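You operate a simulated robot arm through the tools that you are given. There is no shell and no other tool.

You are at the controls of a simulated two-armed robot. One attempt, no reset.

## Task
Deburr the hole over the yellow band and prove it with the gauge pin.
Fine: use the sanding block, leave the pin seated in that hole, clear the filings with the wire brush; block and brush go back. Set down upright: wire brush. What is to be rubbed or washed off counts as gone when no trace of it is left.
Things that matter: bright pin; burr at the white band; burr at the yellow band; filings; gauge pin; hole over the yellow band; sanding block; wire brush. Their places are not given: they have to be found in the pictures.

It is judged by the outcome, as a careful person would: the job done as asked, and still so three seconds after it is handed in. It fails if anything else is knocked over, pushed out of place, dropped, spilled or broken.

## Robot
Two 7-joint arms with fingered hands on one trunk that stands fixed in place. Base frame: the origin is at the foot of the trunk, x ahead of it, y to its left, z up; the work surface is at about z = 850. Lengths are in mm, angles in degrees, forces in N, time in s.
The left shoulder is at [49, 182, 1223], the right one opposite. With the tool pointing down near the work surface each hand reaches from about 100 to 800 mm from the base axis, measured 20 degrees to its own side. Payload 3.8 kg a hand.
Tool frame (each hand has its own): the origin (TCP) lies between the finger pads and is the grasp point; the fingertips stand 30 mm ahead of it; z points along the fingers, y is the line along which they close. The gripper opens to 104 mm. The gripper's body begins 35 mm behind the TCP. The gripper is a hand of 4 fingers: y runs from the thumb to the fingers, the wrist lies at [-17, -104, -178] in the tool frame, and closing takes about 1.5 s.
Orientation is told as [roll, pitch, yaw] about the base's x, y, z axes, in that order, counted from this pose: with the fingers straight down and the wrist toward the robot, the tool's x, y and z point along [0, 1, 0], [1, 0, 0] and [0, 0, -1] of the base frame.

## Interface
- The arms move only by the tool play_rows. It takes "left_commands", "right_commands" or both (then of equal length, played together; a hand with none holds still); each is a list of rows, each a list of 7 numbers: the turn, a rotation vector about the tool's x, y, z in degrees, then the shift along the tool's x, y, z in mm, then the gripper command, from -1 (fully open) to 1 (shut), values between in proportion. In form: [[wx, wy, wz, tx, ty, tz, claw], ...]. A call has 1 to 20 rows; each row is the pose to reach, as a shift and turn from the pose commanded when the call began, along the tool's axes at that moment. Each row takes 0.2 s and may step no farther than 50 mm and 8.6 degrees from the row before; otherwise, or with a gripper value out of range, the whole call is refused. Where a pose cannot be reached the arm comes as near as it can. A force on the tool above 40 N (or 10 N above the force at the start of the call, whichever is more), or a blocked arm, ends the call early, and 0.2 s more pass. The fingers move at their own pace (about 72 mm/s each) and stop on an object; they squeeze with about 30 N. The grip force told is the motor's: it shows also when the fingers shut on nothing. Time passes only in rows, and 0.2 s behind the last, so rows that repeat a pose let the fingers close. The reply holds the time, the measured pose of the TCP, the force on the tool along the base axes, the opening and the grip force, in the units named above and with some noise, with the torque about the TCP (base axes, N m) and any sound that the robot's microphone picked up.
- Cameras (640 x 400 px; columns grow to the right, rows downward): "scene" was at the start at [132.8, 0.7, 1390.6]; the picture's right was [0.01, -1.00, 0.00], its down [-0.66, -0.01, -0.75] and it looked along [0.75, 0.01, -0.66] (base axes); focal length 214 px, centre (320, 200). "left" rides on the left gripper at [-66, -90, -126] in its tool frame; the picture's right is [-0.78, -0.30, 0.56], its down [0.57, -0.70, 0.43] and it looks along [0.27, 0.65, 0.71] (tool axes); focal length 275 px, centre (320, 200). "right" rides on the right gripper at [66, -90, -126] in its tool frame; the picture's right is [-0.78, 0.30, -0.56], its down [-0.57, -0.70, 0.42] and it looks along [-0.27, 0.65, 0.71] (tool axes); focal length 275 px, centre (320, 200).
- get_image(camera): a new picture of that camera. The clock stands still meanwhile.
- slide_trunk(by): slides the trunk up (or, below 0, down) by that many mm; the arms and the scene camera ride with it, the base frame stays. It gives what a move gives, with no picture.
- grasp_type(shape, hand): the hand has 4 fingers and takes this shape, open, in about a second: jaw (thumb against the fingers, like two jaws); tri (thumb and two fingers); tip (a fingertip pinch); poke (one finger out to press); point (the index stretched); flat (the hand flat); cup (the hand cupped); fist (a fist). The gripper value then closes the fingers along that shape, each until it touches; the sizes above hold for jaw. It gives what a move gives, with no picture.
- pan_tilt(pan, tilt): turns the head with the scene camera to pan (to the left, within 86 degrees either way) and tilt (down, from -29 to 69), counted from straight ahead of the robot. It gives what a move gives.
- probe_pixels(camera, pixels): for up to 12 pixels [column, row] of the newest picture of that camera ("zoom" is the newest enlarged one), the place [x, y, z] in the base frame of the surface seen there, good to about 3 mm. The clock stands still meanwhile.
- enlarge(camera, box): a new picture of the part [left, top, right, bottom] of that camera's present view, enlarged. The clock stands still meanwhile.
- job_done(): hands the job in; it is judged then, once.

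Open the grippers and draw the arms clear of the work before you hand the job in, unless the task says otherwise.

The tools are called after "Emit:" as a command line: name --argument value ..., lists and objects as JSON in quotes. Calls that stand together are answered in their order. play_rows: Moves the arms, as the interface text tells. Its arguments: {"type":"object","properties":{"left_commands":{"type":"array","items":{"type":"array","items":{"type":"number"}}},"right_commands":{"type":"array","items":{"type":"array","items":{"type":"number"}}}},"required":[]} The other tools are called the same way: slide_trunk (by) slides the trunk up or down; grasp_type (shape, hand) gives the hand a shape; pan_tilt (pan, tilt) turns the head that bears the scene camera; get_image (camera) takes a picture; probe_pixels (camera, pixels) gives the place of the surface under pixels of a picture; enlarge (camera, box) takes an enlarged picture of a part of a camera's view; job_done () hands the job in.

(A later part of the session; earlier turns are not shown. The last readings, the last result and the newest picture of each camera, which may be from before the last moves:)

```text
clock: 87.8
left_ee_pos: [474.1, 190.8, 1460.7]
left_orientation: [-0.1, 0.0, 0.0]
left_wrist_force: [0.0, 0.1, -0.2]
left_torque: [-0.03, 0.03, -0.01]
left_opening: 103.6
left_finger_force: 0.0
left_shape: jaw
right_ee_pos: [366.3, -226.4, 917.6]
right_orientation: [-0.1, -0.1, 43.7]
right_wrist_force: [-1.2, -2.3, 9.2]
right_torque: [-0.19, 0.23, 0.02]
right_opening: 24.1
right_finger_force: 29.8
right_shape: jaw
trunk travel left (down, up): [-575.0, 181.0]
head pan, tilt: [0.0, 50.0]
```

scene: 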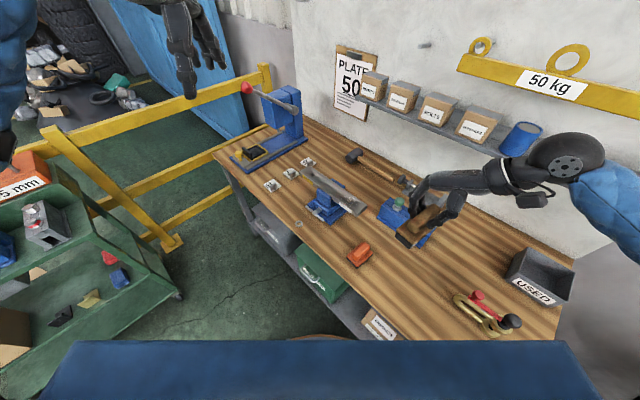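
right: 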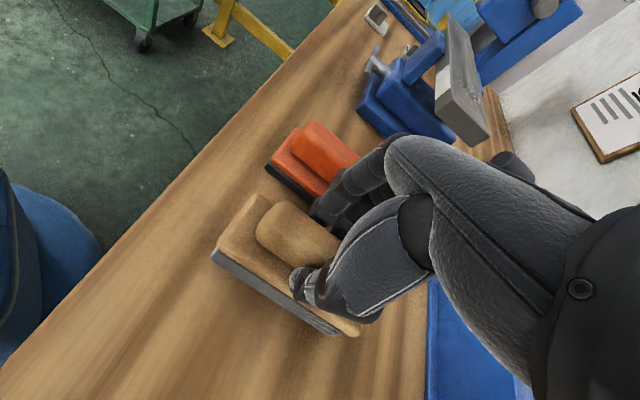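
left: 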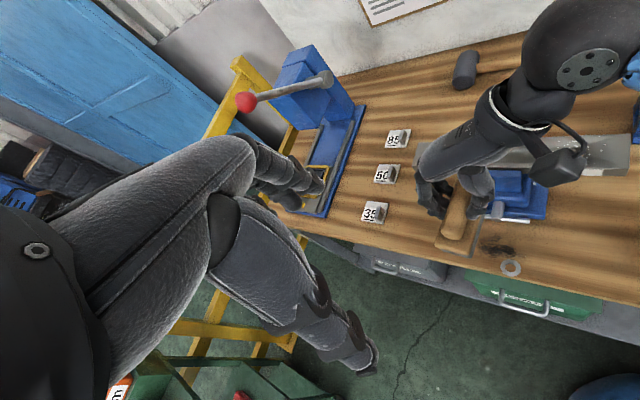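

Firm contact (9 N). I ease 0.5 mm, open, and lift away.

Emit:
play_rows --right_commands '[[0, 0, 0, 0, 0, -0.5, 1], [0, 0, 0, 0, 0, -0.5, 0.5], [0, 0, 0, 0, 0, -0.5, 0.2], [0, 0, 0, 0, 0, -0.5, -0.2], [0, 0, 0, 0, 0, -0.5, -0.2], [0, 0, 0, 0, 0, -0.5, -0.2], [0, 0, 0, 0, 0, -20, -0.2], [0, 0, 0, 0, 0, -60, -0.2], [0, 0, 0, 0, 0, -105, -0.2], [0, 0, 0, 0, 0, -105, -0.2]]'

Emit:
enlarge --camera "scene" --box '[360, 230, 440, 300]'

Emit:
probe_pixels --camera "zoom" --pixels '[[168, 270], [222, 325], [280, 150], [330, 190], [210, 255], [285, 170]]'

```text
clock: 90.0
left_ee_pos: [474.7, 189.8, 1460.2]
left_orientation: [-0.1, 0.1, 0.0]
left_wrist_force: [0.4, 0.4, -0.3]
left_torque: [0.0, 0.0, 0.01]
left_opening: 103.9
left_finger_force: 0.0
left_shape: jaw
right_ee_pos: [366.9, -224.5, 1023.8]
right_orientation: [0.1, 0.0, 43.7]
right_wrist_force: [-0.9, 0.9, -0.9]
right_torque: [0.03, 0.03, -0.02]
right_opening: 61.8
right_finger_force: 0.0
right_shape: jaw
trunk travel left (down, up): [-575.0, 181.0]
head pan, tilt: [0.0, 50.0]
```

```text
5.71 times, centred on (400, 265) of scene
```

zoom: 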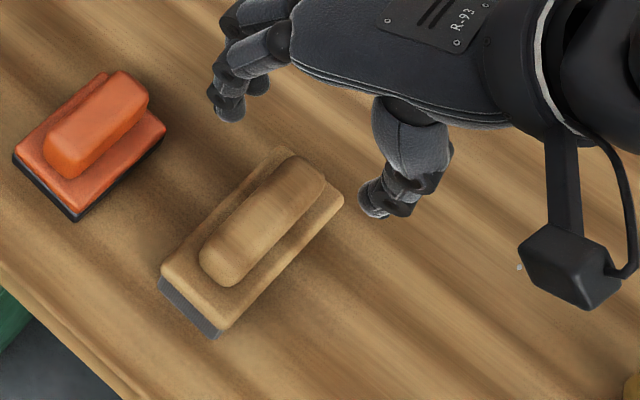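

```text
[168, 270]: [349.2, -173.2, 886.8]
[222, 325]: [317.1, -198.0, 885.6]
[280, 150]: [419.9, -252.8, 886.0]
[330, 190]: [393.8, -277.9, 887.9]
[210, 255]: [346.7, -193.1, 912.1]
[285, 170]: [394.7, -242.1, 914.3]
```

The brush is back square at its home. Now the pins: I enlarge the rack from this viewpoint and measure both knobs.

Emit:
enlarge --camera "scene" --box '[375, 180, 445, 250]'

Emit:
get_image --camera "scene"

```text
5.71 times, centred on (410, 215) of scene
```

zoom: 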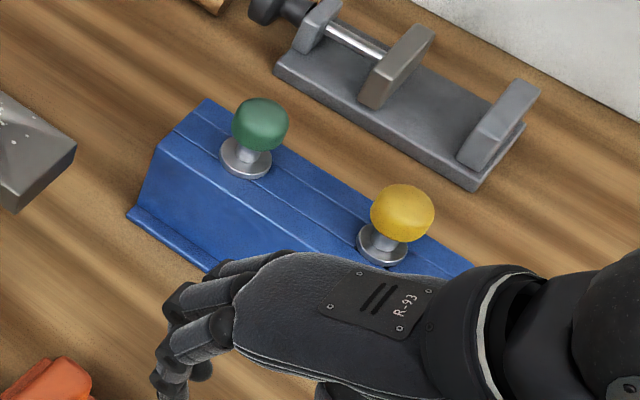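

```text
taken
```

scene: 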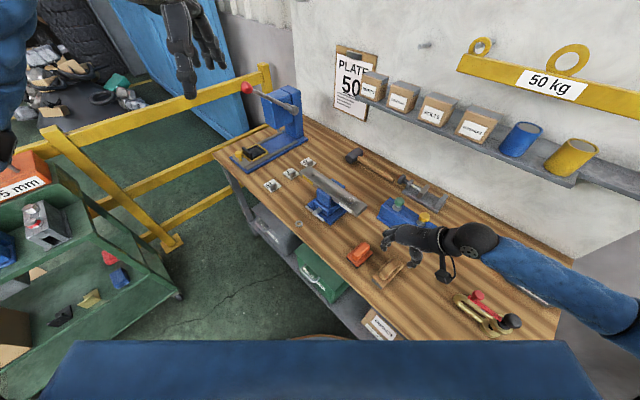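

I probe knob and collar points for both pins in the zoom.

Emit:
probe_pixels --camera "zoom" --pixels '[[260, 108], [236, 125], [284, 125], [258, 140], [226, 160], [266, 165], [246, 172], [402, 195], [375, 215], [430, 215], [362, 245], [382, 258]]'

```text
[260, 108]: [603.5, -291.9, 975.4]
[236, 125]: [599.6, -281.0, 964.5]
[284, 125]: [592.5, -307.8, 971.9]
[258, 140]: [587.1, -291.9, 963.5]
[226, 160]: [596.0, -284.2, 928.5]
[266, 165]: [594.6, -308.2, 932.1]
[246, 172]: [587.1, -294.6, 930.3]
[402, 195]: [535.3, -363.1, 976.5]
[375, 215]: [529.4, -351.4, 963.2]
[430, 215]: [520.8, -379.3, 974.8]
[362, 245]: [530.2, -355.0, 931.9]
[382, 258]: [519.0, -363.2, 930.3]
```

Green pin axis ≈ (596.5,-296), yellow ≈ (526,-366), knob tops z≈977. I move above the green pin with yaw -14 and the 20° lean, staying high.

Emit:
play_rows --right_commands '[[0, 0, 0, 0, 0, -30, -0.2], [-1.25, 2.3, 7.15, -26, 14.7, -40, -0.2], [-2.5, 4.6, 14.3, -52.4, 29.3, -50, -0.2], [-3.8, 6.9, 21.4, -78.6, 44, -56, -0.2], [-5.0, 9.2, 28.6, -104.8, 58.7, -56, -0.2], [-6.3, 11.4, 35.7, -131, 73.3, -56, -0.2], [-7.5, 13.7, 42.8, -157.2, 88, -56, -0.2], [-8.8, 16, 50, -183.4, 102.6, -56, -0.2], [-10.05, 18.3, 57.1, -209.6, 117.3, -56, -0.2], [-10.05, 18.3, 57.1, -209.6, 117.3, -56, -0.2]]'

Emit:
get_image --camera "right"

Emit:
get_image --camera "scene"

```text
clock: 92.2
left_ee_pos: [474.4, 191.1, 1458.5]
left_orientation: [0.0, 0.0, -0.1]
left_wrist_force: [1.0, -0.7, 0.4]
left_torque: [-0.04, -0.02, -0.01]
left_opening: 103.7
left_finger_force: 0.1
left_shape: jaw
right_ee_pos: [598.8, -296.4, 1079.5]
right_orientation: [20.1, 0.1, -14.0]
right_wrist_force: [-0.4, 0.5, -0.8]
right_torque: [0.0, 0.01, -0.02]
right_opening: 62.0
right_finger_force: 0.1
right_shape: jaw
trunk travel left (down, up): [-575.0, 181.0]
head pan, tilt: [0.0, 50.0]
```

```text
taken
```

right: 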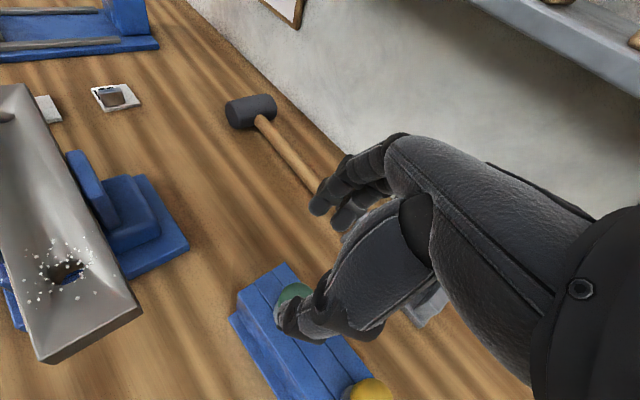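

```text
taken
```

scene: 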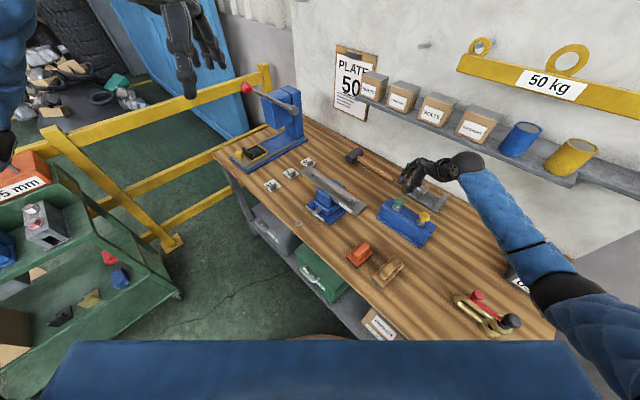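

The hand is above the green pin (right view (292,292)). I probe the grey clamp behind it so the fingers clear it on the way down.

Emit:
enlarge --camera "scene" --box '[370, 140, 460, 250]'

Emit:
probe_pixels --camera "zoom" --pixels '[[250, 130], [330, 150], [390, 155], [400, 200], [270, 160], [340, 195], [380, 235], [190, 250], [180, 215], [300, 265]]'

```text
3.64 times, centred on (415, 195) of scene
```

zoom: 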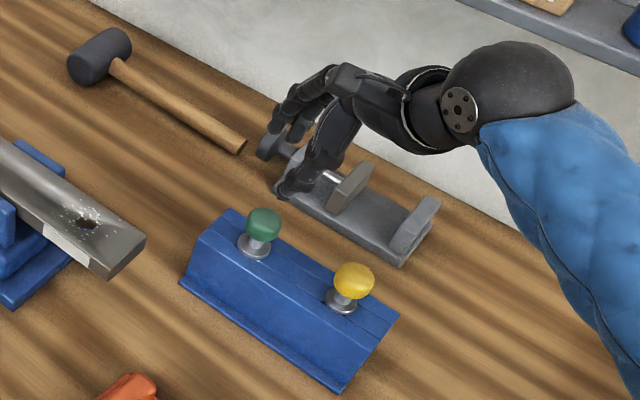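

```text
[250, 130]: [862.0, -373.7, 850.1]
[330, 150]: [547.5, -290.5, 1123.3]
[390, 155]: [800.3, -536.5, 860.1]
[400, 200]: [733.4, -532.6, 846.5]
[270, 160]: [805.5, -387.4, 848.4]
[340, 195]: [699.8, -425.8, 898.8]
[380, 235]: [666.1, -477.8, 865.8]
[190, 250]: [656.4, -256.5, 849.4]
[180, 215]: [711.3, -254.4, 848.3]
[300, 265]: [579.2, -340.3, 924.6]
```

The clamp is well away. I descend vertically to z≈990, then check from the cameras.

Emit:
play_rows --right_commands '[[0, 0, 0, -10.3, 0, 28.2, -0.2], [0, 0, 0, -20.5, 0, 56.4, -0.2], [0, 0, 0, -30.8, 0, 84.6, -0.2], [0, 0, 0, -30.8, 0, 84.6, -0.2]]'

Emit:
enlarge --camera "scene" --box '[370, 160, 460, 250]'

Emit:
get_image --camera "right"

```text
clock: 93.2
left_ee_pos: [474.1, 190.7, 1459.8]
left_orientation: [0.0, 0.0, 0.1]
left_wrist_force: [0.6, 0.1, 0.2]
left_torque: [-0.02, 0.02, 0.02]
left_opening: 103.9
left_finger_force: 0.1
left_shape: jaw
right_ee_pos: [597.1, -295.6, 987.0]
right_orientation: [20.0, 0.1, -14.0]
right_wrist_force: [0.8, 0.4, -0.1]
right_torque: [-0.01, 0.01, 0.03]
right_opening: 62.0
right_finger_force: 0.1
right_shape: jaw
trunk travel left (down, up): [-575.0, 181.0]
head pan, tilt: [0.0, 50.0]
```

```text
4.44 times, centred on (415, 205) of scene
```

zoom: 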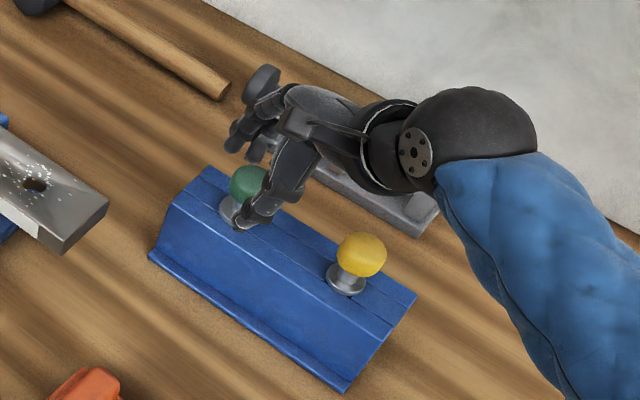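

```text
taken
```

right: 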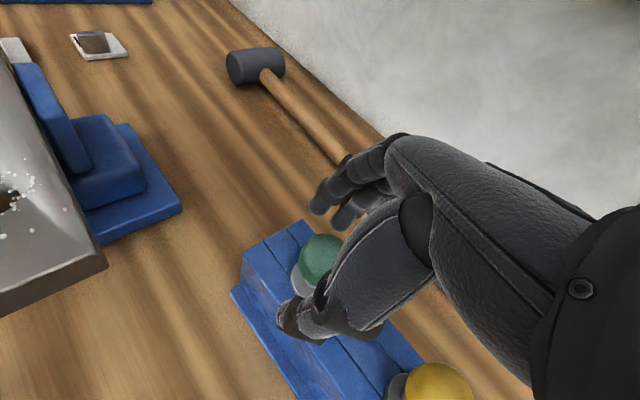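

The green knob projects right between thumb and fingers (325,260). I lower another 13 mm and close.

Emit:
play_rows --right_commands '[[0, 0, 0, -2.2, 0, 6.1, -0.2], [0, 0, 0, -4.4, 0, 12.2, -0.2], [0, 0, 0, -4.4, 0, 12.2, -0.2], [0, 0, 0, -4.4, 0, 12.2, 0.2], [0, 0, 0, -4.4, 0, 12.2, 0.5], [0, 0, 0, -4.4, 0, 12.2, 0.8], [0, 0, 0, -4.4, 0, 12.2, 1], [0, 0, 0, -4.4, 0, 12.2, 1], [0, 0, 0, -4.4, 0, 12.2, 1], [0, 0, 0, -4.4, 0, 12.2, 1], [0, 0, 0, -4.4, 0, 12.2, 1]]'

Emit:
get_image --camera "right"

Emit:
enlarge --camera "scene" --box '[370, 160, 460, 250]'

```text
clock: 95.6
left_ee_pos: [476.2, 191.5, 1460.0]
left_orientation: [0.0, 0.0, 0.0]
left_wrist_force: [0.1, 0.5, -0.2]
left_torque: [-0.04, 0.02, 0.02]
left_opening: 103.5
left_finger_force: 0.1
left_shape: jaw
right_ee_pos: [597.8, -295.1, 975.6]
right_orientation: [20.0, 0.0, -14.0]
right_wrist_force: [-0.2, 0.4, 0.8]
right_torque: [-0.05, 0.04, 0.01]
right_opening: 23.1
right_finger_force: 30.0
right_shape: jaw
trunk travel left (down, up): [-575.0, 181.0]
head pan, tilt: [0.0, 50.0]
```

```text
taken
```

right: 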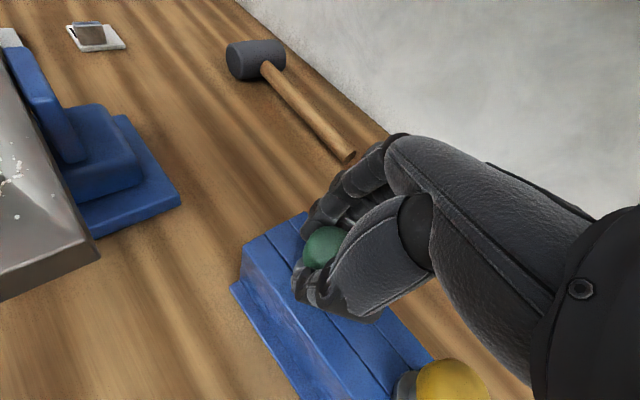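

```text
4.44 times, centred on (415, 205) of scene
```

zoom: 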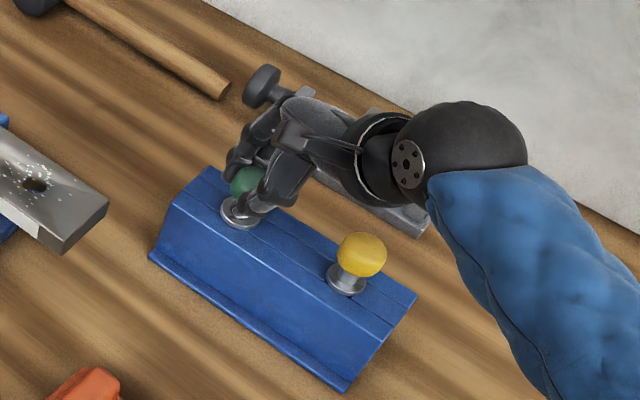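

Gripped the green knob (23.1 mm). I lift straight up 40 mm and look at the shaft.

Emit:
play_rows --right_commands '[[0, 0, 0, 3.4, 0, -9.4, 1], [0, 0, 0, 6.8, 0, -18.8, 1], [0, 0, 0, 10.3, 0, -28.2, 1], [0, 0, 0, 13.7, 0, -37.6, 1], [0, 0, 0, 13.7, 0, -37.6, 1]]'

Emit:
enlarge --camera "scene" --box '[385, 180, 435, 230]'

Emit:
get_image --camera "right"

```text
clock: 96.8
left_ee_pos: [475.2, 189.6, 1459.2]
left_orientation: [0.1, 0.0, 0.0]
left_wrist_force: [0.1, -0.2, -0.4]
left_torque: [0.0, -0.01, -0.02]
left_opening: 103.8
left_finger_force: 0.0
left_shape: jaw
right_ee_pos: [597.7, -296.5, 1016.2]
right_orientation: [20.0, 0.1, -14.0]
right_wrist_force: [0.1, -0.7, -1.1]
right_torque: [-0.01, 0.04, -0.01]
right_opening: 23.3
right_finger_force: 30.1
right_shape: jaw
trunk travel left (down, up): [-575.0, 181.0]
head pan, tilt: [0.0, 50.0]
```

```text
8.00 times, centred on (410, 205) of scene
```

zoom: 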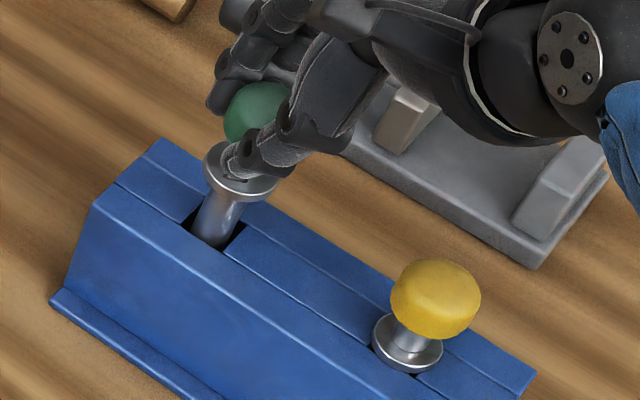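

```text
taken
```

right: 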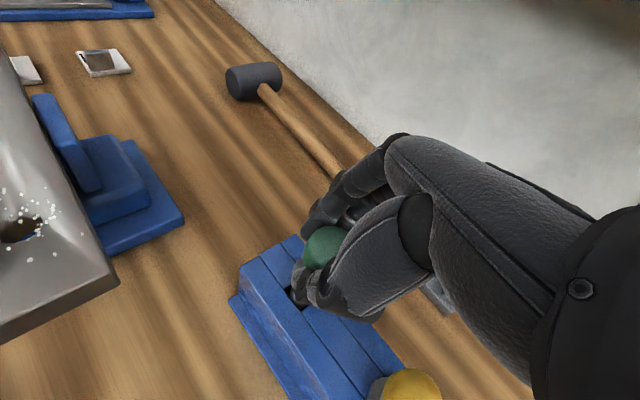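

The green pin comes up straight with a plain steel shaft. I lift a further 50 mm to see the whole shaft.

Emit:
play_rows --right_commands '[[0, 0, 0, 5.1, 0, -14.1, 1], [0, 0, 0, 10.3, 0, -28.2, 1], [0, 0, 0, 17.1, 0, -47, 1], [0, 0, 0, 17.1, 0, -47, 1]]'

Emit:
enlarge --camera "scene" --box '[385, 160, 435, 220]'

Emit:
enlarge --camera "scene" --box '[370, 150, 450, 240]'

```text
clock: 97.8
left_ee_pos: [474.9, 190.8, 1459.0]
left_orientation: [0.0, 0.1, 0.0]
left_wrist_force: [-0.7, 0.9, 0.5]
left_torque: [0.0, 0.01, 0.01]
left_opening: 103.4
left_finger_force: 0.2
left_shape: jaw
right_ee_pos: [598.5, -295.9, 1067.4]
right_orientation: [20.0, 0.1, -14.0]
right_wrist_force: [0.1, 0.6, -1.3]
right_torque: [0.01, -0.03, 0.01]
right_opening: 23.0
right_finger_force: 30.0
right_shape: jaw
trunk travel left (down, up): [-575.0, 181.0]
head pan, tilt: [0.0, 50.0]
```

```text
6.67 times, centred on (410, 190) of scene
```

zoom: 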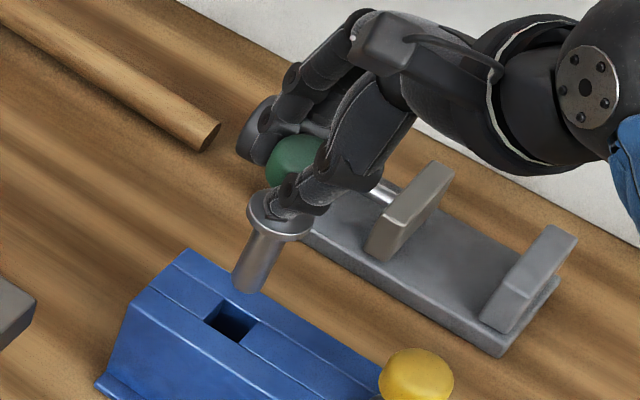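

```text
4.44 times, centred on (410, 195) of scene
```

zoom: 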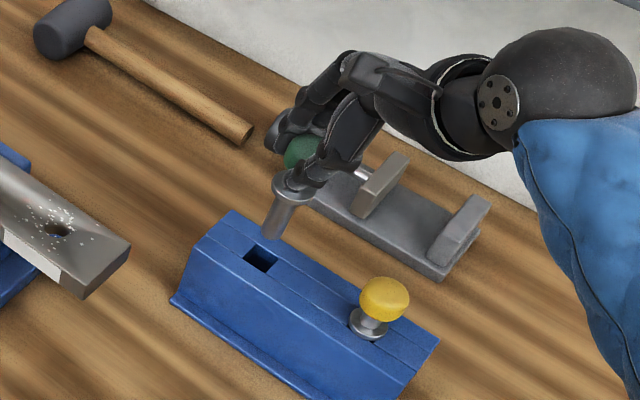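

The shaft is free of the rack's square pocket. I probe shaft ends and widths to gauge length and diameter.

Emit:
probe_pixels --camera "zoom" --pixels '[[267, 232], [275, 215], [268, 222], [284, 222], [272, 205], [289, 208], [275, 185], [300, 200], [258, 262], [245, 250], [275, 265]]'

Emit:
enlarge --camera "scene" --box '[395, 180, 420, 205]'

```text
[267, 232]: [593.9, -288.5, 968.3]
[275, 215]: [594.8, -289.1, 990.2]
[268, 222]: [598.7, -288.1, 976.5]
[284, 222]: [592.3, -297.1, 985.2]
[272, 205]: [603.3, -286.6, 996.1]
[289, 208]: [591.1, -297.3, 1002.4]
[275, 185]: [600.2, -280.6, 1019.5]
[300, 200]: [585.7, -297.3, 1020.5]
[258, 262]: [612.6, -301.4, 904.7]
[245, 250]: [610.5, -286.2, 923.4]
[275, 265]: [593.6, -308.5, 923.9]
```

```text
16.00 times, centred on (408, 192) of scene
```

zoom: 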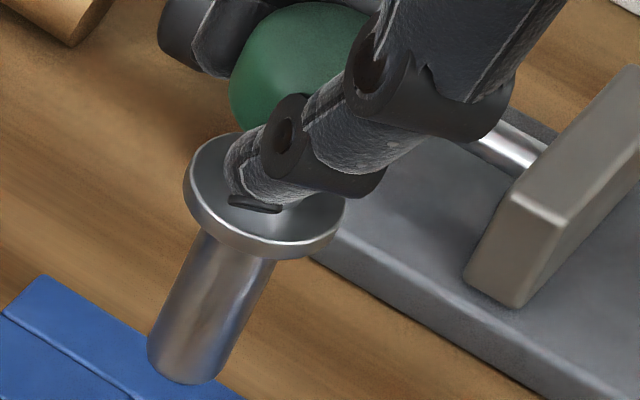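

The green pin has a plain shaft ≈16 mm wide. Before choosing, I must see the yellow pin's shaft, so I put the green one back down the same path.

Emit:
play_rows --right_commands '[[0, 0, 0, -8.2, 0, 22.6, 1], [0, 0, 0, -16.4, 0, 45.1, 1], [0, 0, 0, -23.9, 0, 65.8, 1], [0, 0, 0, -28.4, 0, 78, 1], [0, 0, 0, -30.4, 0, 83.6, 1], [0, 0, 0, -30.4, 0, 83.6, 1]]'

Emit:
enlarge --camera "scene" --box '[385, 180, 435, 230]'

```text
clock: 99.2
left_ee_pos: [473.7, 189.9, 1460.7]
left_orientation: [0.0, 0.1, 0.0]
left_wrist_force: [-0.3, 0.2, 0.3]
left_torque: [-0.02, -0.02, -0.03]
left_opening: 103.9
left_finger_force: 0.0
left_shape: jaw
right_ee_pos: [597.0, -295.8, 976.0]
right_orientation: [19.9, 0.0, -14.0]
right_wrist_force: [0.5, -1.1, -1.1]
right_torque: [-0.01, -0.03, -0.02]
right_opening: 23.5
right_finger_force: 30.1
right_shape: jaw
trunk travel left (down, up): [-575.0, 181.0]
head pan, tilt: [0.0, 50.0]
```

```text
8.00 times, centred on (410, 205) of scene
```

zoom: 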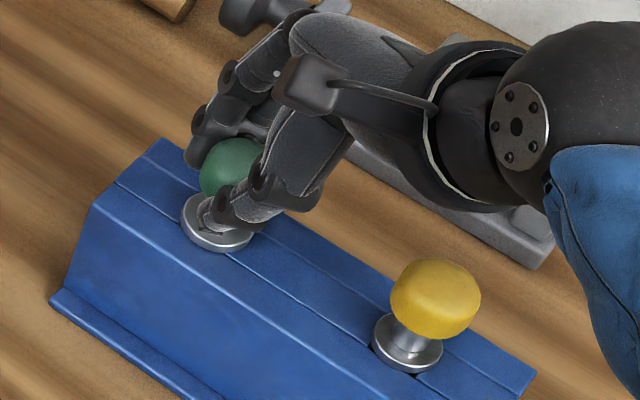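

The collar is back at the rack top. I lower 1 mm more and release, then lift off.

Emit:
play_rows --right_commands '[[0, 0, 0, -0.4, 0, 1, 1], [0, 0, 0, -0.4, 0, 1, 1], [0, 0, 0, -0.4, 0, 1, 0.5], [0, 0, 0, -0.4, 0, 1, 0.2], [0, 0, 0, -0.4, 0, 1, -0.2], [0, 0, 0, -0.4, 0, 1, -0.2], [0, 0, 0, -0.4, 0, 1, -0.2], [0, 0, 0, 6.8, 0, -18.8, -0.2], [0, 0, 0, 17, 0, -47, -0.2], [0, 0, 0, 30.8, 0, -84.6, -0.2], [0, 0, 0, 30.8, 0, -84.6, -0.2]]'

Emit:
enlarge --camera "scene" --box '[375, 170, 445, 240]'

```text
clock: 101.6
left_ee_pos: [474.3, 190.4, 1460.0]
left_orientation: [0.1, 0.1, 0.0]
left_wrist_force: [1.1, -0.2, 0.1]
left_torque: [0.06, 0.02, 0.01]
left_opening: 103.6
left_finger_force: 0.1
left_shape: jaw
right_ee_pos: [599.0, -295.6, 1067.4]
right_orientation: [19.9, 0.1, -14.0]
right_wrist_force: [0.0, 0.3, -0.2]
right_torque: [0.01, -0.01, 0.06]
right_opening: 62.0
right_finger_force: 0.1
right_shape: jaw
trunk travel left (down, up): [-575.0, 181.0]
head pan, tilt: [0.0, 50.0]
```

```text
5.71 times, centred on (410, 205) of scene
```

zoom: 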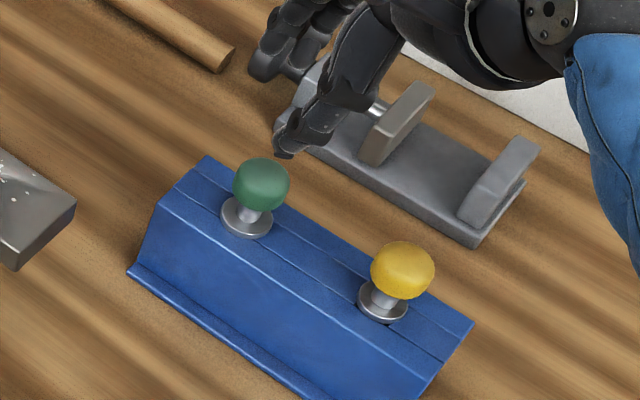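

Green stands as before. I probe both knobs for their exact offset, then move over to the yellow pin.

Emit:
probe_pixels --camera "zoom" --pixels '[[262, 170], [262, 195], [238, 185], [287, 185], [403, 253], [403, 280], [376, 270], [431, 270], [226, 215], [268, 225], [363, 300], [405, 308]]'

Emit:
play_rows --right_commands '[[0, 0, 0, -26.7, -17.5, -9.7, -0.2], [0, 0, 0, -53.3, -35, -19.5, -0.2], [0, 0, 0, -80, -52.4, -29.2, -0.2], [0, 0, 0, -80, -52.4, -29.2, -0.2]]'

Emit:
get_image --camera "right"

```text
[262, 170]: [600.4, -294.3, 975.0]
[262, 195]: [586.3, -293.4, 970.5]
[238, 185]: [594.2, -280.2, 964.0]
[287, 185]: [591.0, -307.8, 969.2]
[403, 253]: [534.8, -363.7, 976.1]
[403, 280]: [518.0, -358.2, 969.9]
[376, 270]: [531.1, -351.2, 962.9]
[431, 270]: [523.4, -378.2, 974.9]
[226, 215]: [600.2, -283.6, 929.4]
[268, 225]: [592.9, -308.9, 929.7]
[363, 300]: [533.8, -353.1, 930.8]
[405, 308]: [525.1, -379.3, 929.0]
```

```text
clock: 102.6
left_ee_pos: [475.7, 190.9, 1459.4]
left_orientation: [0.0, 0.1, 0.0]
left_wrist_force: [-0.2, -0.3, 0.3]
left_torque: [-0.02, -0.01, 0.04]
left_opening: 103.4
left_finger_force: 0.0
left_shape: jaw
right_ee_pos: [524.7, -366.3, 1066.7]
right_orientation: [20.0, 0.1, -14.1]
right_wrist_force: [-0.4, -0.6, -0.1]
right_torque: [-0.03, -0.02, 0.01]
right_opening: 62.1
right_finger_force: 0.1
right_shape: jaw
trunk travel left (down, up): [-575.0, 181.0]
head pan, tilt: [0.0, 50.0]
```

```text
taken
```

right: 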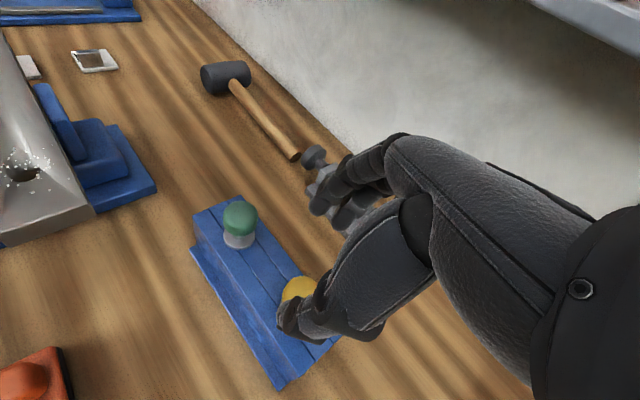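

The yellow knob is under the hand at (298,290). I shift 4 mm forward, descend to z≈975 and close.

Emit:
play_rows --right_commands '[[0, 0, 0, -8, 3.9, 24, -0.2], [0, 0, 0, -16, 3.9, 46, -0.2], [0, 0, 0, -24, 3.9, 68, -0.2], [0, 0, 0, -30.7, 3.9, 87.3, -0.2], [0, 0, 0, -30.7, 3.9, 87.3, -0.2]]'

Emit:
get_image --camera "right"

Emit:
enlarge --camera "scene" --box '[385, 180, 455, 250]'

```text
clock: 103.8
left_ee_pos: [473.7, 191.9, 1458.1]
left_orientation: [0.0, 0.0, 0.0]
left_wrist_force: [-0.7, 0.3, -0.1]
left_torque: [0.01, -0.03, -0.01]
left_opening: 103.8
left_finger_force: 0.1
left_shape: jaw
right_ee_pos: [527.6, -368.8, 974.8]
right_orientation: [20.0, -0.1, -14.0]
right_wrist_force: [-0.2, -1.1, -0.9]
right_torque: [0.02, 0.0, -0.02]
right_opening: 62.1
right_finger_force: 0.0
right_shape: jaw
trunk travel left (down, up): [-575.0, 181.0]
head pan, tilt: [0.0, 50.0]
```

```text
taken
```

right: 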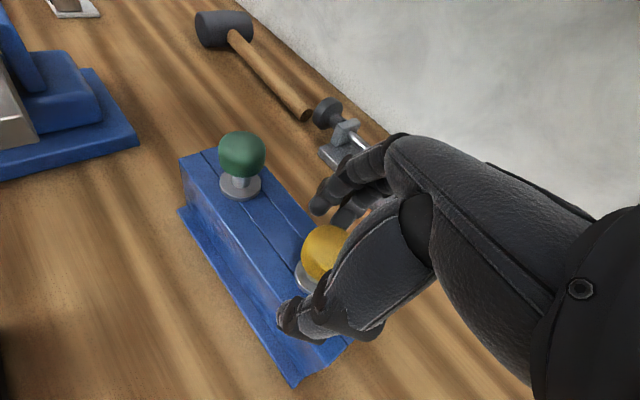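

```text
5.71 times, centred on (420, 215) of scene
```

zoom: 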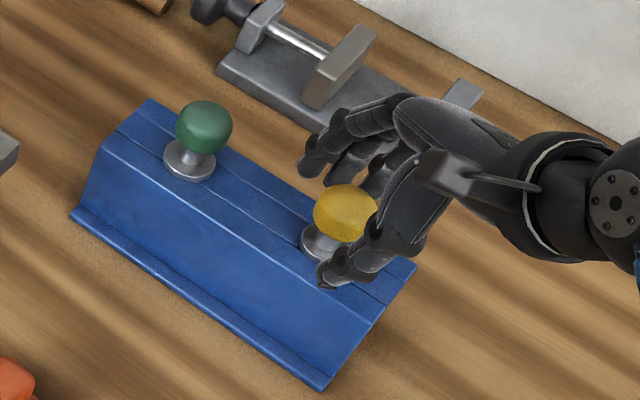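

The yellow knob lies between thumb and fingers. I close and lift 60 mm to view its shaft.

Emit:
play_rows --right_commands '[[0, 0, 0, 0, 0, 0, 0.2], [0, 0, 0, 0, 0, 0, 0.5], [0, 0, 0, 0, 0, 0, 0.8], [0, 0, 0, 0, 0, 0, 1], [0, 0, 0, 0, 0, 0, 1], [0, 0, 0, 0, 0, 0, 1], [0, 0, 0, 0, 0, 0, 1], [0, 0, 0, 0, 0, 0, 1], [0, 0, 0, 3.4, 0, -9.4, 1], [0, 0, 0, 8.5, 0, -23.5, 1], [0, 0, 0, 15.4, 0, -42.3, 1], [0, 0, 0, 23.9, 0, -65.8, 1], [0, 0, 0, 23.9, 0, -65.8, 1]]'

Emit:
enlarge --camera "scene" --box '[410, 195, 440, 225]'

Emit:
enlarge --camera "scene" --box '[385, 170, 455, 240]'

```text
clock: 106.6
left_ee_pos: [475.6, 190.7, 1458.5]
left_orientation: [0.0, 0.2, 0.0]
left_wrist_force: [-0.1, 0.3, -0.1]
left_torque: [-0.01, -0.02, 0.03]
left_opening: 103.7
left_finger_force: 0.0
left_shape: jaw
right_ee_pos: [529.4, -367.8, 1045.8]
right_orientation: [19.9, 0.0, -14.0]
right_wrist_force: [-1.1, -0.4, 0.0]
right_torque: [0.01, -0.02, 0.01]
right_opening: 22.9
right_finger_force: 30.3
right_shape: jaw
trunk travel left (down, up): [-575.0, 181.0]
head pan, tilt: [0.0, 50.0]
```

```text
13.33 times, centred on (425, 210) of scene
```

zoom: 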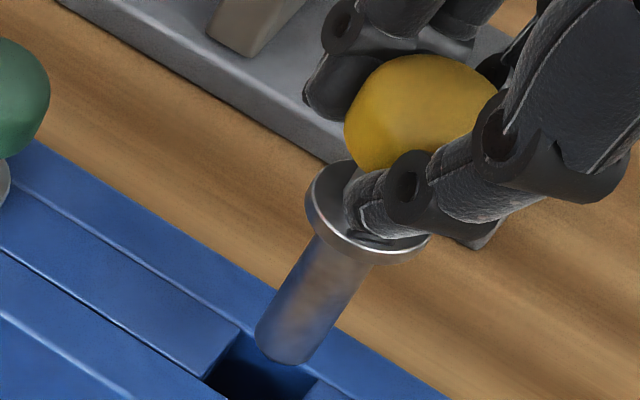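

```text
5.71 times, centred on (420, 205) of scene
```

zoom: 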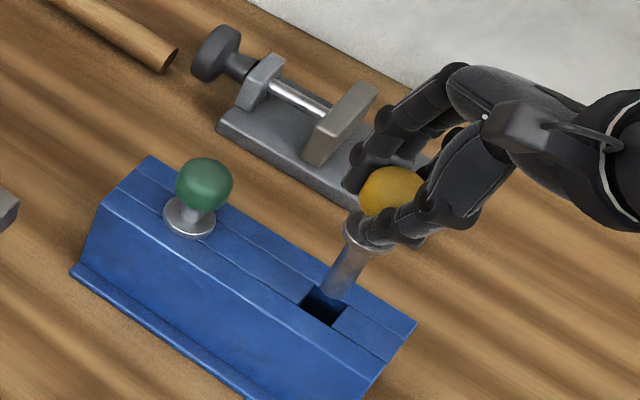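

Both shafts look the same; only the knobs differ, and the yellow one is plainly the "bright" pin, so the green one is the gauge pin. I return the yellow pin to its pocket.

Emit:
play_rows --right_commands '[[0, 0, 0, -8, 0, 22, 1], [0, 0, 0, -15.4, 0, 42.3, 1], [0, 0, 0, -20.5, 0, 56.4, 1], [0, 0, 0, -23.6, 0, 64.9, 1], [0, 0, 0, -23.6, 0, 64.9, 1]]'

Emit:
enlarge --camera "scene" --box '[385, 180, 455, 250]'

```text
clock: 107.8
left_ee_pos: [474.6, 189.3, 1459.3]
left_orientation: [0.0, 0.1, 0.0]
left_wrist_force: [0.1, 0.8, -0.2]
left_torque: [0.02, 0.03, -0.04]
left_opening: 103.8
left_finger_force: 0.1
left_shape: jaw
right_ee_pos: [529.1, -366.4, 975.6]
right_orientation: [20.1, 0.0, -14.1]
right_wrist_force: [-0.6, 0.0, -2.3]
right_torque: [0.0, 0.0, 0.01]
right_opening: 23.2
right_finger_force: 29.9
right_shape: jaw
trunk travel left (down, up): [-575.0, 181.0]
head pan, tilt: [0.0, 50.0]
```

```text
5.71 times, centred on (420, 215) of scene
```

zoom: 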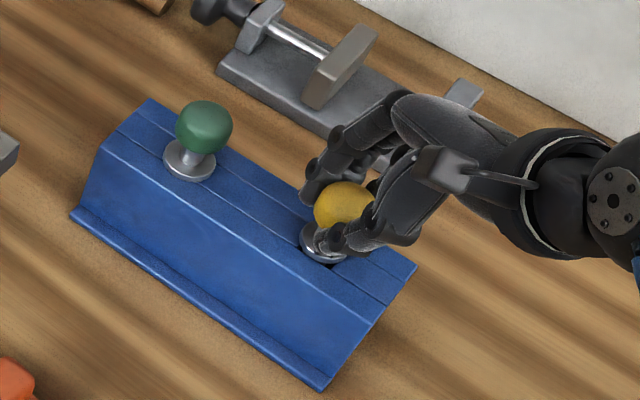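

The yellow pin is home; I lower 1 mm more, open, and lift off.

Emit:
play_rows --right_commands '[[0, 0, 0, -0.4, 0, 1.1, 1], [0, 0, 0, -0.4, 0, 1.1, 1], [0, 0, 0, -0.4, 0, 1.1, 0.5], [0, 0, 0, -0.4, 0, 1.1, 0.2], [0, 0, 0, -0.4, 0, 1.1, -0.2], [0, 0, 0, -0.4, 0, 1.1, -0.2], [0, 0, 0, -0.4, 0, 1.1, -0.2], [0, 0, 0, 6.8, 0, -18.8, -0.2], [0, 0, 0, 17, 0, -47, -0.2], [0, 0, 0, 30.8, 0, -84.6, -0.2], [0, 0, 0, 30.8, 0, -84.6, -0.2]]'

Emit:
enlarge --camera "scene" --box '[375, 170, 445, 240]'

```text
clock: 110.2
left_ee_pos: [474.1, 191.2, 1460.0]
left_orientation: [0.0, 0.2, 0.0]
left_wrist_force: [-0.9, -0.7, 0.0]
left_torque: [-0.02, 0.0, -0.02]
left_opening: 103.8
left_finger_force: 0.1
left_shape: jaw
right_ee_pos: [530.5, -365.9, 1067.9]
right_orientation: [19.9, -0.1, -14.0]
right_wrist_force: [0.2, 0.5, 0.5]
right_torque: [0.01, -0.03, 0.0]
right_opening: 61.8
right_finger_force: 0.0
right_shape: jaw
trunk travel left (down, up): [-575.0, 181.0]
head pan, tilt: [0.0, 50.0]
```

```text
5.71 times, centred on (410, 205) of scene
```

zoom: 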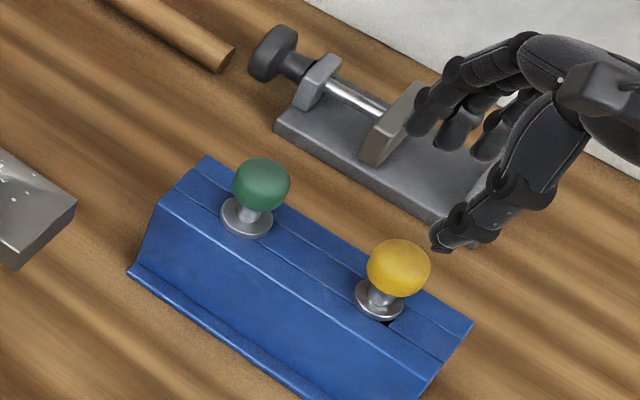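

Both pins stand upright in the rack. I go back over the green (gauge) pin and descend to the same grip pose.

Emit:
play_rows --right_commands '[[0, 0, 0, 26.5, 16.2, 9.1, -0.2], [0, 0, 0, 53, 32.3, 18.3, -0.2], [0, 0, 0, 79.6, 48.5, 27.4, -0.2], [0, 0, 0, 79.6, 48.5, 27.4, -0.2], [0, 0, 0, 69.3, 48.5, 56, -0.2], [0, 0, 0, 58.9, 48.5, 84.5, -0.2], [0, 0, 0, 48.4, 48.5, 113, -0.2], [0, 0, 0, 48.4, 48.5, 113, -0.2]]'

Emit:
get_image --camera "right"

```text
clock: 112.0
left_ee_pos: [473.6, 189.9, 1459.8]
left_orientation: [0.0, 0.1, 0.1]
left_wrist_force: [0.2, -1.3, -0.3]
left_torque: [-0.01, 0.01, 0.02]
left_opening: 103.9
left_finger_force: 0.1
left_shape: jaw
right_ee_pos: [598.3, -295.9, 976.7]
right_orientation: [20.0, 0.0, -14.0]
right_wrist_force: [0.7, 0.0, 0.6]
right_torque: [-0.01, 0.0, -0.03]
right_opening: 62.0
right_finger_force: 0.0
right_shape: jaw
trunk travel left (down, up): [-575.0, 181.0]
head pan, tilt: [0.0, 50.0]
```

```text
taken
```

right: 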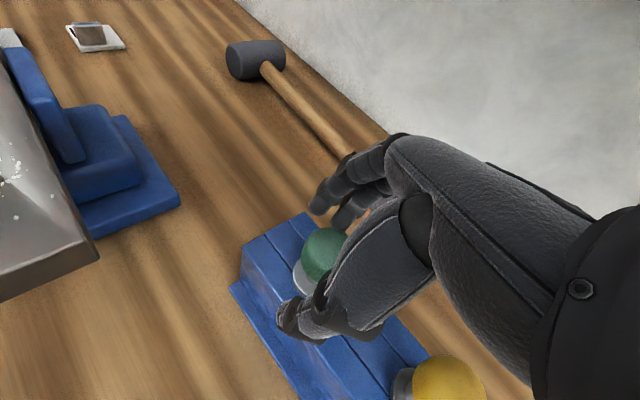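

The green knob is again between thumb and fingers. I close and lift it out by 90 mm.

Emit:
play_rows --right_commands '[[0, 0, 0, 0, 0, 0, 0.2], [0, 0, 0, 0, 0, 0, 0.5], [0, 0, 0, 0, 0, 0, 0.8], [0, 0, 0, 0, 0, 0, 1], [0, 0, 0, 0, 0, 0, 1], [0, 0, 0, 0, 0, 0, 1], [0, 0, 0, 0, 0, 0, 1], [0, 0, 0, 0, 0, 0, 1], [0, 0, 0, 3.4, 0, -9.4, 1], [0, 0, 0, 8.5, 0, -23.5, 1], [0, 0, 0, 15.4, 0, -42.3, 1], [0, 0, 0, 23.9, 0, -65.8, 1], [0, 0, 0, 32.5, 0, -89.3, 1], [0, 0, 0, 32.5, 0, -89.3, 1]]'

Emit:
enlarge --camera "scene" --box '[385, 160, 435, 210]'

Emit:
get_image --camera "left"

```text
clock: 115.0
left_ee_pos: [473.8, 191.4, 1458.8]
left_orientation: [-0.1, 0.1, 0.0]
left_wrist_force: [0.3, 0.6, -0.4]
left_torque: [0.0, -0.01, 0.01]
left_opening: 103.8
left_finger_force: 0.1
left_shape: jaw
right_ee_pos: [596.0, -296.6, 1070.4]
right_orientation: [20.0, 0.1, -14.0]
right_wrist_force: [0.6, -0.2, -1.5]
right_torque: [0.01, 0.02, 0.02]
right_opening: 23.3
right_finger_force: 29.9
right_shape: jaw
trunk travel left (down, up): [-575.0, 181.0]
head pan, tilt: [0.0, 50.0]
```

```text
8.00 times, centred on (410, 185) of scene
```

zoom: 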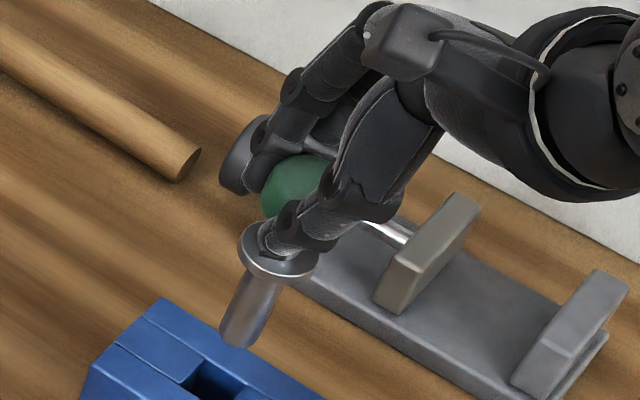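

```text
taken
```

left: 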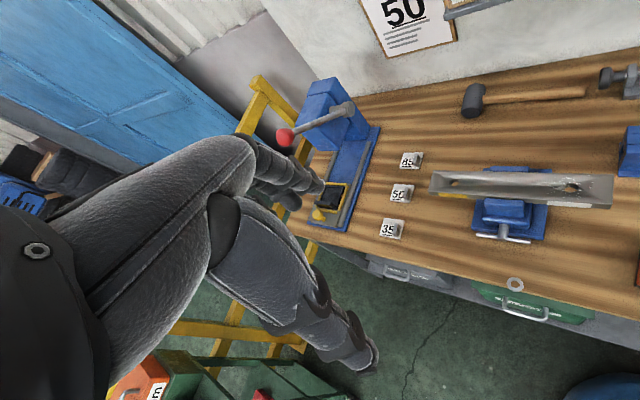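

I probe the pin's shaft and collar to find its axis relative to the hand.

Emit:
enlarge --camera "scene" --box '[390, 175, 420, 205]'

Emit:
probe_pixels --camera "scene" --pixels '[[399, 202], [402, 197], [404, 193]]'

```text
13.33 times, centred on (405, 190) of scene
```

zoom: 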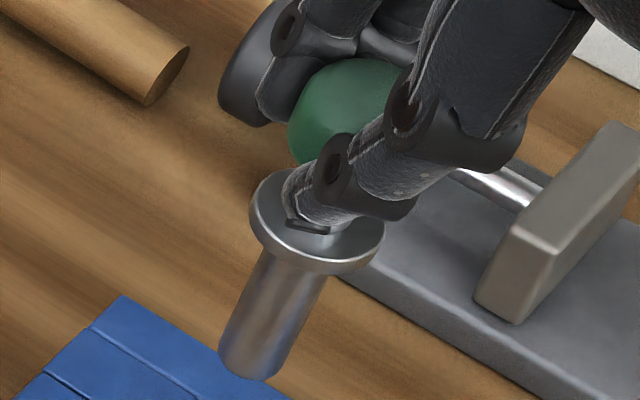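

```text
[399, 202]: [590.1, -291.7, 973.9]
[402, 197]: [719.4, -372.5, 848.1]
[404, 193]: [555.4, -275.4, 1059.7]
```

Emit:
probe_pixels --camera "zoom" --pixels '[[255, 345], [230, 340], [282, 345], [292, 285], [266, 270], [318, 285], [248, 374], [256, 205], [380, 242], [310, 265], [300, 120], [345, 70]]'

```text
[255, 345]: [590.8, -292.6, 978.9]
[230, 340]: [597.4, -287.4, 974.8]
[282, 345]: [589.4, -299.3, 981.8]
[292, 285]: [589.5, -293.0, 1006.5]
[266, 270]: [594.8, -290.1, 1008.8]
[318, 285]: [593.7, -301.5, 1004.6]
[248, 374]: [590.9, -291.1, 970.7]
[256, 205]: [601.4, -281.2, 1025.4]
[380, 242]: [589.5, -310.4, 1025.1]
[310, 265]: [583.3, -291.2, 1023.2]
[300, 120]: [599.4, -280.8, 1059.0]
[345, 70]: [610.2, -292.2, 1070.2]
```

The pin hangs vertical, its axis at the TCP within ~1 mm; the tip is 100 mm and the collar 50 mm below the TCP. I lift it to z≈1320 before travelling.

Emit:
play_rows --right_commands '[[0, 0, 0, 14.3, 0, -39.2, 1], [0, 0, 0, 28.5, 0, -78.3, 1], [0, 0, 0, 42.8, 0, -117.5, 1], [0, 0, 0, 57, 0, -156.7, 1], [0, 0, 0, 71.3, 0, -195.8, 1], [0, 0, 0, 85.5, 0, -235, 1], [0, 0, 0, 85.5, 0, -235, 1]]'

Emit:
get_image --camera "scene"

```text
clock: 116.6
left_ee_pos: [475.9, 190.3, 1459.6]
left_orientation: [-0.1, 0.1, 0.1]
left_wrist_force: [-0.3, 0.1, 0.3]
left_torque: [0.02, 0.0, -0.05]
left_opening: 103.5
left_finger_force: 0.1
left_shape: jaw
right_ee_pos: [596.6, -296.5, 1319.6]
right_orientation: [19.9, 0.0, -14.0]
right_wrist_force: [0.5, -0.8, -1.5]
right_torque: [0.04, 0.01, -0.04]
right_opening: 23.0
right_finger_force: 30.5
right_shape: jaw
trunk travel left (down, up): [-575.0, 181.0]
head pan, tilt: [0.0, 50.0]
```

```text
taken
```

scene: 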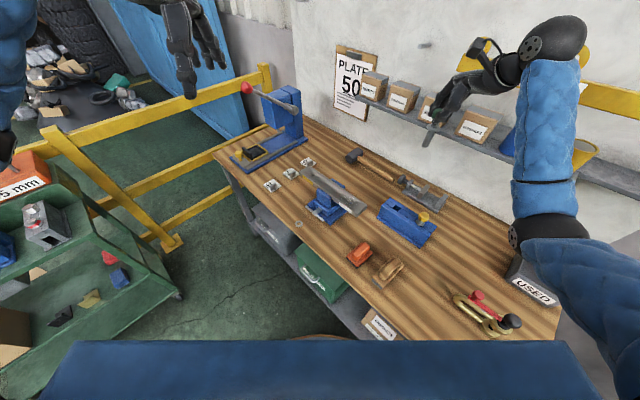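

I travel at this height to above the bar near (690,5).

Emit:
play_rows --right_commands '[[0, 0, 0, 37, 2.2, 13.5, 1], [0, 0, 0, 74, 4.4, 27, 1], [0, 0, 0, 111, 6.6, 40.5, 1], [0, 0, 0, 148, 8.8, 54, 1], [0, 0, 0, 185, 11, 67.4, 1], [0, 0, 0, 222, 13.2, 80.9, 1], [0, 0, 0, 259, 15.4, 94.4, 1], [0, 0, 0, 296, 17.6, 107.9, 1], [0, 0, 0, 296, 17.6, 107.9, 1]]'

Emit:
slide_trunk --by -200

Emit:
get_image --camera "scene"

Emit:
get_image --camera "left"

Emit:
get_image --camera "right"

```text
clock: 118.6
left_ee_pos: [474.4, 189.0, 1460.1]
left_orientation: [0.1, 0.1, 0.0]
left_wrist_force: [-0.5, -0.2, -0.1]
left_torque: [0.03, 0.0, -0.03]
left_opening: 103.9
left_finger_force: 0.0
left_shape: jaw
right_ee_pos: [689.6, 6.3, 1318.6]
right_orientation: [20.0, 0.0, -14.0]
right_wrist_force: [-0.4, 0.2, -1.5]
right_torque: [-0.01, 0.02, 0.04]
right_opening: 22.6
right_finger_force: 29.5
right_shape: jaw
trunk travel left (down, up): [-575.0, 181.0]
head pan, tilt: [0.0, 50.0]
```

```text
clock: 120.8
left_ee_pos: [474.4, 191.1, 1259.7]
left_orientation: [-0.1, 0.0, 0.0]
left_wrist_force: [0.6, 0.4, 0.2]
left_torque: [0.0, -0.01, 0.01]
left_opening: 103.7
left_finger_force: 0.1
left_shape: jaw
right_ee_pos: [690.1, 5.0, 1122.0]
right_orientation: [20.0, 0.0, -14.0]
right_wrist_force: [0.5, 0.6, -2.0]
right_torque: [0.01, 0.01, 0.02]
right_opening: 23.1
right_finger_force: 30.7
right_shape: jaw
trunk travel left (down, up): [-375.0, 381.0]
head pan, tilt: [0.0, 50.0]
```

```text
taken
```

scene: 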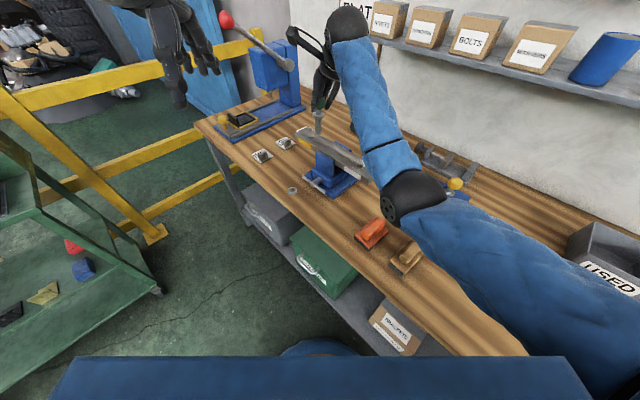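

```text
taken
```

left: 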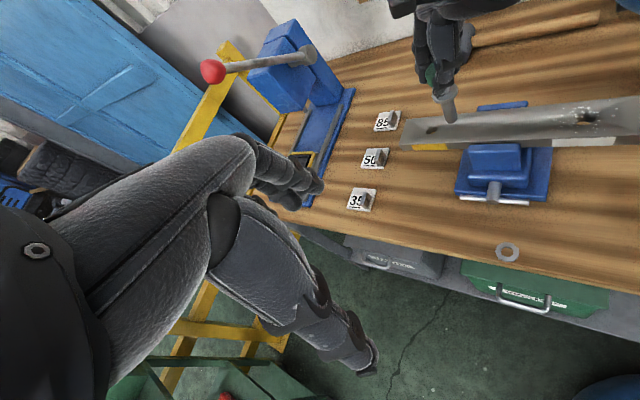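

```text
taken
```

right: 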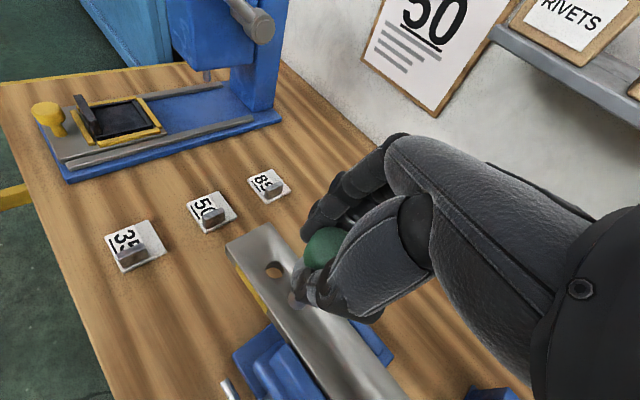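

The pin is over the bar; the hole shows at right view (275,270). I measure the hole rim again from this closer view.

Emit:
enlarge --camera "right" --box '[220, 215, 330, 315]'

Emit:
enlarge --camera "scene" --box '[290, 80, 350, 160]'

Emit:
enlarge --camera "left" --box '[395, 50, 495, 160]'

```text
4.00 times, centred on (275, 265) of right
```

zoom: 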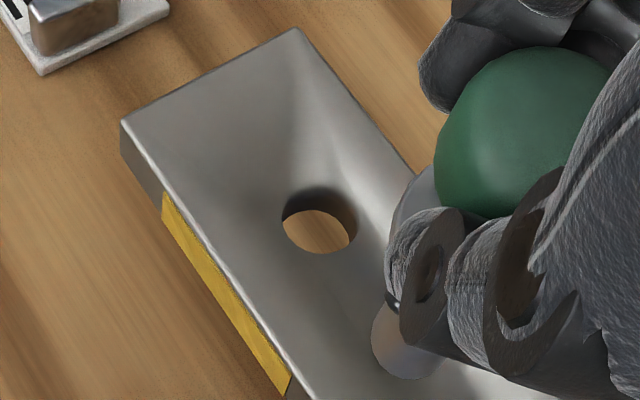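

```text
5.00 times, centred on (320, 120) of scene
```

zoom: 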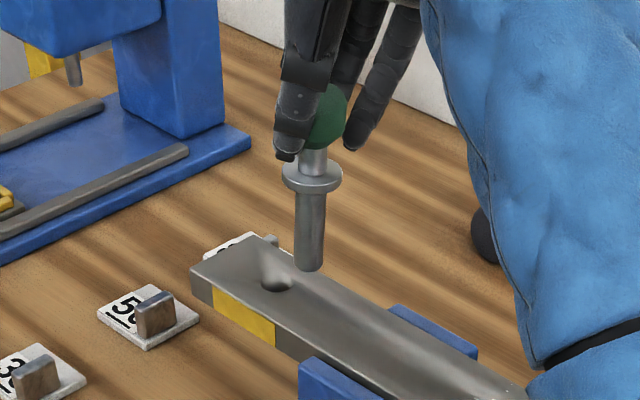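

```text
3.64 times, centred on (445, 105) of left
```

zoom: 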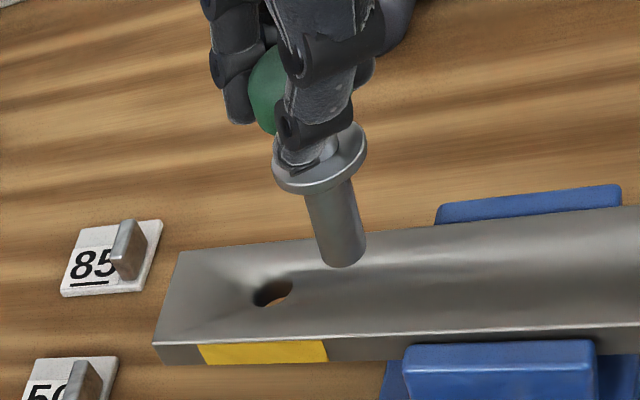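

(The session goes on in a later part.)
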